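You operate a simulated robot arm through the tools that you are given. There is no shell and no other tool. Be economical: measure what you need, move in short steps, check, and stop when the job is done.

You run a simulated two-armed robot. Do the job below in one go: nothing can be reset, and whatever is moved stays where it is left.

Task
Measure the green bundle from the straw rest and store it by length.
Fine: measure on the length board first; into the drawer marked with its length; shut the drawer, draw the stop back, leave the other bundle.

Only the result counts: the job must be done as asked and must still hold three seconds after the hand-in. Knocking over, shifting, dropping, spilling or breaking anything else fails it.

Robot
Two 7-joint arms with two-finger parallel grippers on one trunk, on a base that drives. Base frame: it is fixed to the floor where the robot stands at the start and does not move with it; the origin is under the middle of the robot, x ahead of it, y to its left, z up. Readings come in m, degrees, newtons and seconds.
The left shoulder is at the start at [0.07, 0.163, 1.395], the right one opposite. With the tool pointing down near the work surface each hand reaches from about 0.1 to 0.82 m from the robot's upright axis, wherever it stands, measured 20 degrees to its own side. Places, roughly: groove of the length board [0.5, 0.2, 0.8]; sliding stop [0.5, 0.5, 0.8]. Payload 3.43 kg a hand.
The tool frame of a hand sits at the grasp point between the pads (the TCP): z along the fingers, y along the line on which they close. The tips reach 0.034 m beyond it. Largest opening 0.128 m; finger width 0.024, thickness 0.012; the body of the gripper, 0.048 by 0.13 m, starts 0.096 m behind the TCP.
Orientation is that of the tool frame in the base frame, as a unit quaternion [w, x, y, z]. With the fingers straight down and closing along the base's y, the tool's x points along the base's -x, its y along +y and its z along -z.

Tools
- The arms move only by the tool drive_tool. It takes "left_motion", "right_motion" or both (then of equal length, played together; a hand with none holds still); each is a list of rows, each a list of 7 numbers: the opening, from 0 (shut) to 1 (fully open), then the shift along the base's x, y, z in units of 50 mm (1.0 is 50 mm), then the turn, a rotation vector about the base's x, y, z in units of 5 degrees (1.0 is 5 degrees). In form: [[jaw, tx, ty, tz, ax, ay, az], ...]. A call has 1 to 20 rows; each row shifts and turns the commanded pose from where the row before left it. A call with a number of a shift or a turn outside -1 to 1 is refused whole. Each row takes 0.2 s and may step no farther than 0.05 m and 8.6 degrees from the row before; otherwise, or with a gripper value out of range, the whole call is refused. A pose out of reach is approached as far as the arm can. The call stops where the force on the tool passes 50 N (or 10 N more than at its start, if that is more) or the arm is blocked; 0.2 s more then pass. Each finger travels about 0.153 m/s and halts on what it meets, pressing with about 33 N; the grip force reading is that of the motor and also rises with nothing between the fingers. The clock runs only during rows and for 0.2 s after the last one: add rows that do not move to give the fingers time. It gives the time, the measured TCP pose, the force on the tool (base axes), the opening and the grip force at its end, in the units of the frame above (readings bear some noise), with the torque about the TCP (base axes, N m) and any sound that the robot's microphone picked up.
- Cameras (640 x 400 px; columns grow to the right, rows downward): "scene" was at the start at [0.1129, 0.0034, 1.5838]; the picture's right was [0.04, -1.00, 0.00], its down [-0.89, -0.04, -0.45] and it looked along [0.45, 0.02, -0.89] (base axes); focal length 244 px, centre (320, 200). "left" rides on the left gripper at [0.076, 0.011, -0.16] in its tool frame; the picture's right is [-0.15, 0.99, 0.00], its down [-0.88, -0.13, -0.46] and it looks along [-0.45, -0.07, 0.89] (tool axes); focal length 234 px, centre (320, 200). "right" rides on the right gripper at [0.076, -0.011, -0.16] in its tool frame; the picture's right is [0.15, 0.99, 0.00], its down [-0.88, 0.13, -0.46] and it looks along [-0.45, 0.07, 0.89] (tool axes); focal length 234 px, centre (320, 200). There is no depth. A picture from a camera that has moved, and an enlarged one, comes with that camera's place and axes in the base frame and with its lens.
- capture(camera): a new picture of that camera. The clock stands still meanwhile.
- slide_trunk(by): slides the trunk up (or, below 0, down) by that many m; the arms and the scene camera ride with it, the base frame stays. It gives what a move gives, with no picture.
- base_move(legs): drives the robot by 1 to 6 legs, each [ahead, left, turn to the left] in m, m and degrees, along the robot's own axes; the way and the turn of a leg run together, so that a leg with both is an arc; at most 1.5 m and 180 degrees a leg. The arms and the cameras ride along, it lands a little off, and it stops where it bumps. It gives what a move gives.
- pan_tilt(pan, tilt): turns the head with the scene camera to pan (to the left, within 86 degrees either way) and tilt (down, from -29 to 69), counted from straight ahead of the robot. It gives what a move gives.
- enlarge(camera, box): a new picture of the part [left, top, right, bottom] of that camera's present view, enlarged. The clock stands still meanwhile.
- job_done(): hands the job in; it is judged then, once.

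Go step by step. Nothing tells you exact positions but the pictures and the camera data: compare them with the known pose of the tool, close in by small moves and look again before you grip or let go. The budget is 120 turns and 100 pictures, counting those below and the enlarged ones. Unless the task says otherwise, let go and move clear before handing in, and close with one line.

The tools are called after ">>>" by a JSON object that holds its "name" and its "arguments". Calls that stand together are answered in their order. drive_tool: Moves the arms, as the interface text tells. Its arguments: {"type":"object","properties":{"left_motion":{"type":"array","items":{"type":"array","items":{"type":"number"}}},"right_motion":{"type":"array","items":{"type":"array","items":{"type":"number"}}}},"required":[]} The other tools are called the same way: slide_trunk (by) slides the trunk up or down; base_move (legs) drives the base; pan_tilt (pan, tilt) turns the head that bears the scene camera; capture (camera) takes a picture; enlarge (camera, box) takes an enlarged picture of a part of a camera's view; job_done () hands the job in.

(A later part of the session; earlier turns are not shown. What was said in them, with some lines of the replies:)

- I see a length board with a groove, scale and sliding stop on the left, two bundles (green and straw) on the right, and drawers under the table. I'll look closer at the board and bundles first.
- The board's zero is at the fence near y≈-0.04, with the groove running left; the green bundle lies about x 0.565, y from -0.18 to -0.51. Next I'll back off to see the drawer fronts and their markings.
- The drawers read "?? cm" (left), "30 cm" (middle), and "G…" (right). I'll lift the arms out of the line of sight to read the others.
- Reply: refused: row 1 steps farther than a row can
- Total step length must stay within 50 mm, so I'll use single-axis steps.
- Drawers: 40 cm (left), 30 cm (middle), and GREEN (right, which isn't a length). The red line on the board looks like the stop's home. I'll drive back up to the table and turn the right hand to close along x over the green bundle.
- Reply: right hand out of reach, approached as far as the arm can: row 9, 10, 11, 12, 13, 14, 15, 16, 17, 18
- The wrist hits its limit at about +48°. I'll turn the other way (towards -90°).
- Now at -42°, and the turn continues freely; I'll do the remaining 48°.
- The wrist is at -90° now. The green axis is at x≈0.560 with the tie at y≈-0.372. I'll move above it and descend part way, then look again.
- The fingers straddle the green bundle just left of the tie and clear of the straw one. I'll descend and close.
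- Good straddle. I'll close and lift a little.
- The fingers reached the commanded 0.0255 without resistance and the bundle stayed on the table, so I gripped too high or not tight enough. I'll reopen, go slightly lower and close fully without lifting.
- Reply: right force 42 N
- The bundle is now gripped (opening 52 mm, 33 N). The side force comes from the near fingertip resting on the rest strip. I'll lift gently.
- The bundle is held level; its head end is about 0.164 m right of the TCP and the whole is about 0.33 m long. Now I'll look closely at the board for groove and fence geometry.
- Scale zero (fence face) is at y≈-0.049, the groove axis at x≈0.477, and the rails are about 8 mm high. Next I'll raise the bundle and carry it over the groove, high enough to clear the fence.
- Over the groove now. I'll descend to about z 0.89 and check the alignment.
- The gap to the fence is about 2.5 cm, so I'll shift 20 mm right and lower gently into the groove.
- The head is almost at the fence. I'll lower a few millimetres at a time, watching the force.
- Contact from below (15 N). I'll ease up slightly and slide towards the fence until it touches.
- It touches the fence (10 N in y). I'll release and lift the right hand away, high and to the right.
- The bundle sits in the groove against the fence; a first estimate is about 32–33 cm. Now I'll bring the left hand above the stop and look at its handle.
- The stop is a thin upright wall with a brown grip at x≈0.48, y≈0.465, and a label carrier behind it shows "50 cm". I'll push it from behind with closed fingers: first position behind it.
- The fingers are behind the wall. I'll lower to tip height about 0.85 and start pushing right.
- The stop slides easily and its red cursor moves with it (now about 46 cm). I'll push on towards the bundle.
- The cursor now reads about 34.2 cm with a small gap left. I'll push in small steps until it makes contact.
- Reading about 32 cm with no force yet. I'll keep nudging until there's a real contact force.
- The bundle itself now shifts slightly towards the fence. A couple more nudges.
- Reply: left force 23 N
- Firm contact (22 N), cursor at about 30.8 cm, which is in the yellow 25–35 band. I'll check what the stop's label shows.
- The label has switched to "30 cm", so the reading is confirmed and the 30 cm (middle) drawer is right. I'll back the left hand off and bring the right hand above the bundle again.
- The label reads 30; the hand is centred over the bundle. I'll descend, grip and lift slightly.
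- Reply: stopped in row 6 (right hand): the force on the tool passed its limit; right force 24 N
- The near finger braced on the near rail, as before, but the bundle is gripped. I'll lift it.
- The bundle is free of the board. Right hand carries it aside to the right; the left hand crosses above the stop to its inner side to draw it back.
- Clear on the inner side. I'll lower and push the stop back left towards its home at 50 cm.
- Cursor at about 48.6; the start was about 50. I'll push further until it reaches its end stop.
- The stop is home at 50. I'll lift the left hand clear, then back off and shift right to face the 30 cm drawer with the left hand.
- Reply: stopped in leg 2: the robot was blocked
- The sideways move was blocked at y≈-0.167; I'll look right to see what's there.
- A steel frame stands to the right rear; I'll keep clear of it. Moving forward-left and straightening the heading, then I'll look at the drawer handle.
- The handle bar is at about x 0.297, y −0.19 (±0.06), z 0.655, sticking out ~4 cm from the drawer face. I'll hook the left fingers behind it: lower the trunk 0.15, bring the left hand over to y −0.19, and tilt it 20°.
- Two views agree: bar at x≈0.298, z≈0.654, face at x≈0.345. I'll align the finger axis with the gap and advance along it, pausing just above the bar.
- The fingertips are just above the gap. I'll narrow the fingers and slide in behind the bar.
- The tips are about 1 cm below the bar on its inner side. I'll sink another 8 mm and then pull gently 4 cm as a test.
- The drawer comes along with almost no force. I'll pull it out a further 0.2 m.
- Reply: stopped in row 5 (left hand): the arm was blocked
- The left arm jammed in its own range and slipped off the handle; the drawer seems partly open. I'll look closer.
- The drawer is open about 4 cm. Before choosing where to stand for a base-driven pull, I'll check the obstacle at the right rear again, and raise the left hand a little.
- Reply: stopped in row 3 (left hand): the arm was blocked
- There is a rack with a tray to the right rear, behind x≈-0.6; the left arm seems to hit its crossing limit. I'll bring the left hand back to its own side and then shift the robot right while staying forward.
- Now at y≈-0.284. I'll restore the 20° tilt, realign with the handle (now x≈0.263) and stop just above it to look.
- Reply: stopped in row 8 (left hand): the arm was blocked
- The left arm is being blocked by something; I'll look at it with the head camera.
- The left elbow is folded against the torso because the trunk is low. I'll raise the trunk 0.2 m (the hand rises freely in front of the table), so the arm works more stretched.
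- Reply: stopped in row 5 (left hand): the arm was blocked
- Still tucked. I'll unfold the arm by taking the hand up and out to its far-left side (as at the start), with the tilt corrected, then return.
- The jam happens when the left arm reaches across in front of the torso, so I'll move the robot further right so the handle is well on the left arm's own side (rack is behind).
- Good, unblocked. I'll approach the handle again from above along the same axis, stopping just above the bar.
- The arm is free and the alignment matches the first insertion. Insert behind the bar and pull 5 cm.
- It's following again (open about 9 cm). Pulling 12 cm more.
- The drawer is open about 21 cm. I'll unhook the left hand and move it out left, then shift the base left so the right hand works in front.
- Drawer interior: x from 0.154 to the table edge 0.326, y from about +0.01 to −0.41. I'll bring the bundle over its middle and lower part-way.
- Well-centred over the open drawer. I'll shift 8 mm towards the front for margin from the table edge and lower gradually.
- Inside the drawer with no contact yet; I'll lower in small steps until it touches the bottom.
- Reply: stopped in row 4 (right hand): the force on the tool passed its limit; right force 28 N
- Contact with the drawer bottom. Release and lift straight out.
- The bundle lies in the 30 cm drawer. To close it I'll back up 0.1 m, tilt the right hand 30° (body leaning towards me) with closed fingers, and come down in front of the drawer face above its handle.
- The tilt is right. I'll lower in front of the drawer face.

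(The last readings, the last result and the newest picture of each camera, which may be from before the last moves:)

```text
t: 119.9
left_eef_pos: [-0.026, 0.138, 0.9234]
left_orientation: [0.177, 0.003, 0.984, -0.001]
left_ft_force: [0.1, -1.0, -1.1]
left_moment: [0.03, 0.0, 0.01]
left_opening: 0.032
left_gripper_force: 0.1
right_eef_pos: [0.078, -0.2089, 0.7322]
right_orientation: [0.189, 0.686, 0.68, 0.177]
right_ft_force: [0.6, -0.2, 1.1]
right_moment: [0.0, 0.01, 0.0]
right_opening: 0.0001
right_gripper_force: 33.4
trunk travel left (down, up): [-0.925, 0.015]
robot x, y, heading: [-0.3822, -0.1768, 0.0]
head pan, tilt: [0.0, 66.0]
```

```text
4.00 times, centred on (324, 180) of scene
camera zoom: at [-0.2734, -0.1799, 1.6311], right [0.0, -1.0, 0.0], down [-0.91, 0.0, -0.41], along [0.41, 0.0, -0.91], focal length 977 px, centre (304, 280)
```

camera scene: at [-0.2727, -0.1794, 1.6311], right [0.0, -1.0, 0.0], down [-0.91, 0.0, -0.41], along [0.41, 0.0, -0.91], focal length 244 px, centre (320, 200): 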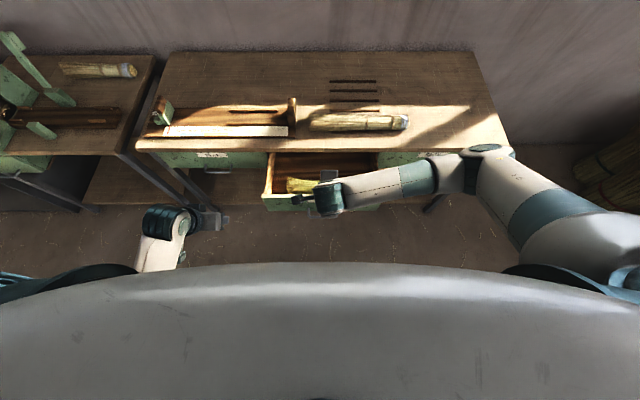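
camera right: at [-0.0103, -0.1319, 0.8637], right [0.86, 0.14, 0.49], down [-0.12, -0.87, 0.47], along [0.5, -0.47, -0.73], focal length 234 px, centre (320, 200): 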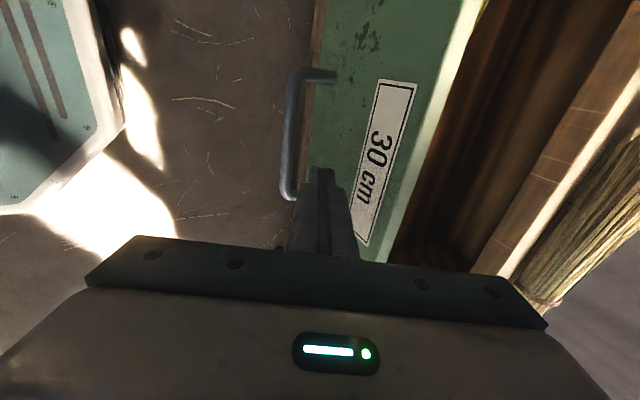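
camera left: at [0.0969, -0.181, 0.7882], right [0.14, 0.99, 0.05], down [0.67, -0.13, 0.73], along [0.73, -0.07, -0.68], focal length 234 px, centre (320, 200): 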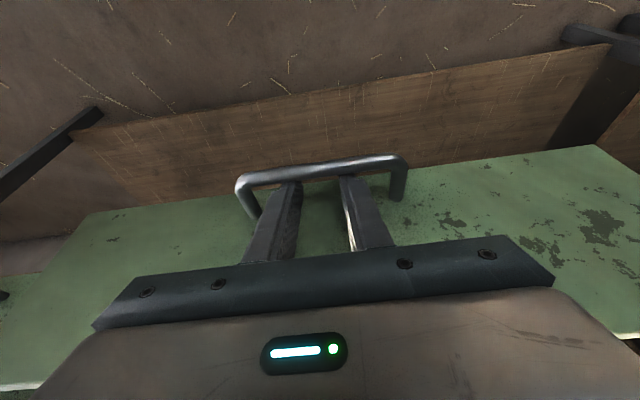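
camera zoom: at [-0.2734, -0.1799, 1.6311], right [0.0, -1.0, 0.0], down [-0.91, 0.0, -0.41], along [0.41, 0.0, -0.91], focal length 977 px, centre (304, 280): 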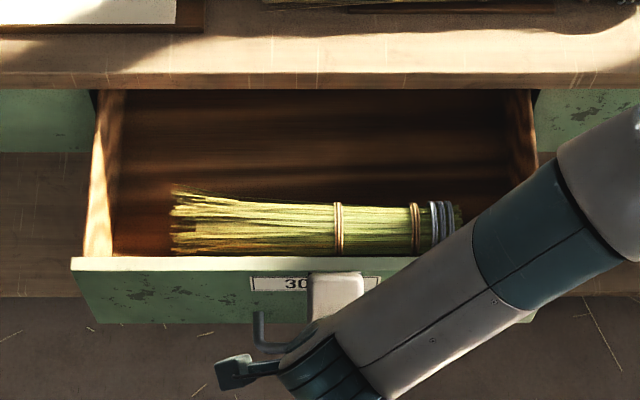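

The fingertips are just in front of the face above the handle. I'll push the drawer in slowly, most of the way.

>>> {"name": "drive_tool", "arguments": {"right_motion": [[0, 0.3, 0, 0, 0, 0, 0], [0, 0.3, 0, 0, 0, 0, 0], [0, 0.3, 0, 0, 0, 0, 0], [0, 0.3, 0, 0, 0, 0, 0], [0, 0.3, 0, 0, 0, 0, 0], [0, 0.3, 0, 0, 0, 0, 0], [0, 0.3, 0, 0, 0, 0, 0], [0, 0.3, 0, 0, 0, 0, 0], [0, 0.3, 0, 0, 0, 0, 0], [0, 0.3, 0, 0, 0, 0, 0], [0, 0, 0, 0, 0, 0, 0]]}}

>>> {"name": "capture", "arguments": {"camera": "scene"}}

```text
t: 122.3
left_eef_pos: [-0.0262, 0.1383, 0.9226]
left_orientation: [0.176, 0.004, 0.984, -0.001]
left_ft_force: [-0.3, 0.8, -0.1]
left_moment: [0.0, 0.01, -0.01]
left_opening: 0.0318
left_gripper_force: 0.1
right_eef_pos: [0.2277, -0.2069, 0.7344]
right_orientation: [0.189, 0.686, 0.68, 0.178]
right_ft_force: [0.1, -0.1, 0.3]
right_moment: [0.01, 0.03, 0.03]
right_opening: 0.0
right_gripper_force: 32.9
trunk travel left (down, up): [-0.925, 0.015]
robot x, y, heading: [-0.3825, -0.1837, 0.0]
head pan, tilt: [0.0, 66.0]
```

```text
13 pictures are left
camera scene: at [-0.2733, -0.1794, 1.6311], right [0.0, -1.0, 0.0], down [-0.91, 0.0, -0.41], along [0.41, 0.0, -0.91], focal length 244 px, centre (320, 200)
```

scene: 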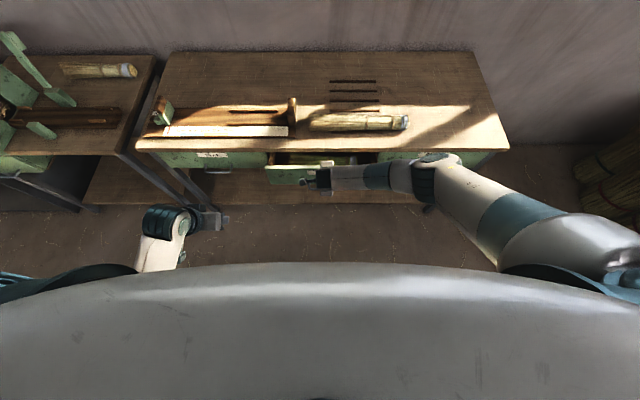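

The drawer slides in smoothly, with the arm clear of the straw bundle. Pushing the last stretch until it stops.

>>> {"name": "drive_tool", "arguments": {"right_motion": [[0, 0.3, 0, 0, 0, 0, 0], [0, 0.3, 0, 0, 0, 0, 0], [0, 0.3, 0, 0, 0, 0, 0], [0, 0.3, 0, 0, 0, 0, 0], [0, 0.3, 0, 0, 0, 0, 0], [0, 0.15, 0, 0, 0, 0, 0], [0, 0.1, 0, 0, 0, 0, 0], [0, 0, 0, 0, 0, 0, 0]]}}

>>> {"name": "enlarge", "arguments": {"camera": "scene", "box": [244, 110, 404, 210]}}

```text
t: 124.1
left_eef_pos: [-0.0256, 0.1388, 0.9226]
left_orientation: [0.177, 0.004, 0.984, -0.001]
left_ft_force: [1.1, 0.1, 0.5]
left_moment: [0.0, -0.03, 0.04]
left_opening: 0.0321
left_gripper_force: 0.1
right_eef_pos: [0.316, -0.2066, 0.7339]
right_orientation: [0.189, 0.686, 0.68, 0.177]
right_ft_force: [-0.6, 0.0, 0.2]
right_moment: [0.03, 0.0, 0.02]
right_opening: 0.0
right_gripper_force: 33.5
trunk travel left (down, up): [-0.925, 0.015]
robot x, y, heading: [-0.3815, -0.1804, -0.1]
head pan, tilt: [0.0, 66.0]
```

```text
4.00 times, centred on (324, 160) of scene
camera zoom: at [-0.2733, -0.1794, 1.6311], right [0.0, -1.0, 0.0], down [-0.91, 0.0, -0.41], along [0.41, 0.0, -0.91], focal length 977 px, centre (304, 360)
```

zoom: 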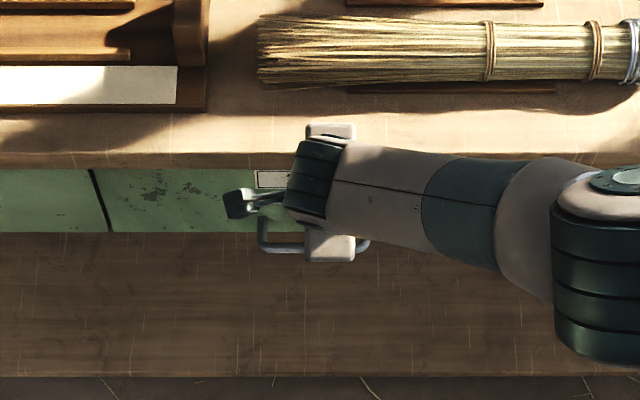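

Nearly flush with no resistance yet; nudging until it seats.

>>> {"name": "drive_tool", "arguments": {"right_motion": [[0, 0.08, 0, 0, 0, 0, 0], [0, 0.08, 0, 0, 0, 0, 0], [0, 0.08, 0, 0, 0, 0, 0], [0, 0, 0, 0, 0, 0, 0]]}}

```text
t: 124.9
left_eef_pos: [-0.0295, 0.1377, 0.925]
left_orientation: [0.178, 0.005, 0.984, -0.001]
left_ft_force: [0.5, -0.4, 0.1]
left_moment: [-0.03, -0.02, -0.01]
left_opening: 0.0322
left_gripper_force: 0.1
right_eef_pos: [0.3176, -0.2075, 0.7311]
right_orientation: [0.187, 0.688, 0.68, 0.173]
right_ft_force: [-25.4, -5.2, 22.4]
right_moment: [0.03, 0.01, 0.1]
right_opening: 0.0
right_gripper_force: 33.0
trunk travel left (down, up): [-0.925, 0.015]
robot x, y, heading: [-0.3858, -0.1821, -0.0]
head pan, tilt: [0.0, 66.0]
stopped in row 4 (right hand): the force on the tool passed its limit (the readings are from after the stop); the commanded pose is now the measured one
```

Seated (force rise). I'll retract the right hand and back off for a final check.

>>> {"name": "drive_tool", "arguments": {"right_motion": [[0, -0.3, 0, 0, 0, 0, 0], [0, -0.6, 0, 0, 0, 0, 0], [0, -0.8, 0, 0, 0, 0, 0], [0, -0.8, 0, 0, 0, 0, 0], [0, 0, 0, 0.9, 0, 0, 0], [0, 0, 0, 0.9, 0, 0, 0], [0, 0, 0, 0.9, 0, 0, 0], [0, 0, -0.9, 0, 0, 0, 0], [0, 0, -0.9, 0, 0, 0, 0], [0, 0, -0.9, 0, 0, 0, 0]]}}

>>> {"name": "pan_tilt", "arguments": {"pan": 5, "tilt": 55}}

>>> {"name": "enlarge", "arguments": {"camera": "scene", "box": [120, 60, 440, 260]}}

```text
t: 127.1
left_eef_pos: [-0.0276, 0.1372, 0.9239]
left_orientation: [0.176, 0.003, 0.984, -0.001]
left_ft_force: [0.3, -0.5, 0.4]
left_moment: [0.04, 0.0, 0.01]
left_opening: 0.0319
left_gripper_force: 0.1
right_eef_pos: [0.1973, -0.3448, 0.8633]
right_orientation: [0.185, 0.687, 0.681, 0.173]
right_ft_force: [0.3, -0.4, -0.6]
right_moment: [0.04, -0.01, 0.01]
right_opening: 0.0001
right_gripper_force: 33.6
trunk travel left (down, up): [-0.925, 0.015]
robot x, y, heading: [-0.3833, -0.1819, -0.2]
head pan, tilt: [0.0, 66.0]
```

```text
t: 127.9
left_eef_pos: [-0.0269, 0.1376, 0.9231]
left_orientation: [0.176, 0.004, 0.984, -0.001]
left_ft_force: [-0.5, 1.1, 0.3]
left_moment: [-0.03, -0.04, 0.03]
left_opening: 0.032
left_gripper_force: 0.1
right_eef_pos: [0.1969, -0.3431, 0.864]
right_orientation: [0.185, 0.688, 0.68, 0.173]
right_ft_force: [-1.1, -0.2, 0.7]
right_moment: [-0.01, -0.01, -0.02]
right_opening: 0.0
right_gripper_force: 32.3
trunk travel left (down, up): [-0.925, 0.015]
robot x, y, heading: [-0.3831, -0.1806, -0.1]
head pan, tilt: [5.0, 55.0]
```

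```text
2.00 times, centred on (280, 160) of scene
camera zoom: at [-0.2618, -0.1732, 1.6437], right [0.09, -1.0, 0.0], down [-0.82, -0.07, -0.57], along [0.57, 0.05, -0.82], focal length 488 px, centre (400, 280)
```

zoom: 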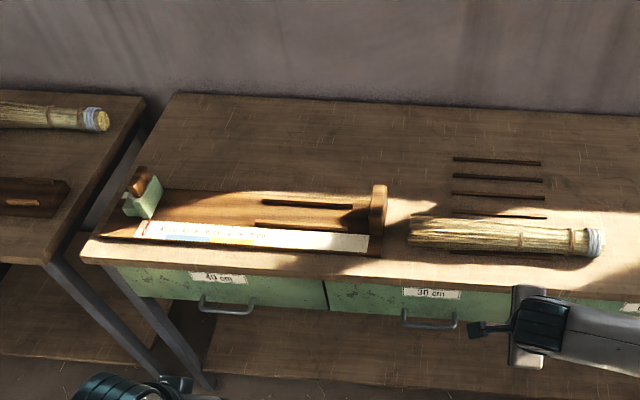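

The drawer looks flush and the straw bundle undisturbed. A quick close look at the stop and the drawer line.

>>> {"name": "enlarge", "arguments": {"camera": "scene", "box": [165, 135, 245, 195]}}

>>> {"name": "enlarge", "arguments": {"camera": "scene", "box": [250, 180, 410, 260]}}

```text
6.67 times, centred on (205, 165) of scene
camera zoom: at [-0.2618, -0.1732, 1.6437], right [0.09, -1.0, 0.0], down [-0.82, -0.07, -0.57], along [0.57, 0.05, -0.82], focal length 1628 px, centre (1087, 433)
```

zoom: 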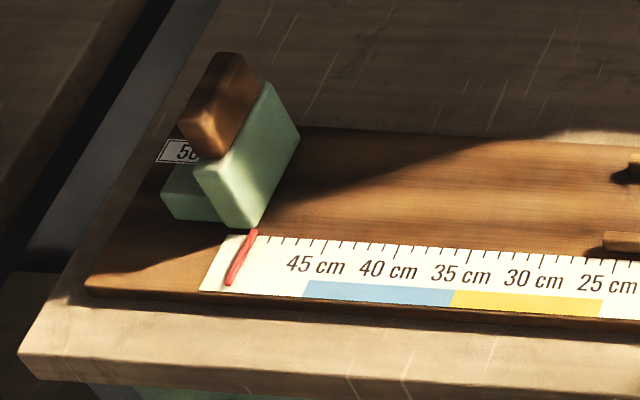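

```text
4.00 times, centred on (330, 220) of scene
camera zoom: at [-0.2618, -0.1732, 1.6437], right [0.09, -1.0, 0.0], down [-0.82, -0.07, -0.57], along [0.57, 0.05, -0.82], focal length 977 px, centre (280, 120)
```

zoom: 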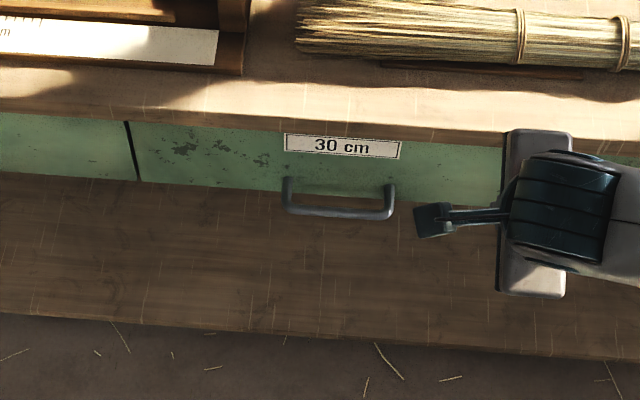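

Everything is in place: the stop is back at 50, the 30 cm drawer is flush with the bundle inside, the straw bundle is untouched and the hands are clear. Handing in.

>>> {"name": "job_done", "arguments": {}}

```text
The job is handed in.
```

The green bundle measured about 31 cm on the board and is in the 30 cm drawer. The drawer is shut, the stop is back at 50 cm, and the other bundle was not touched.
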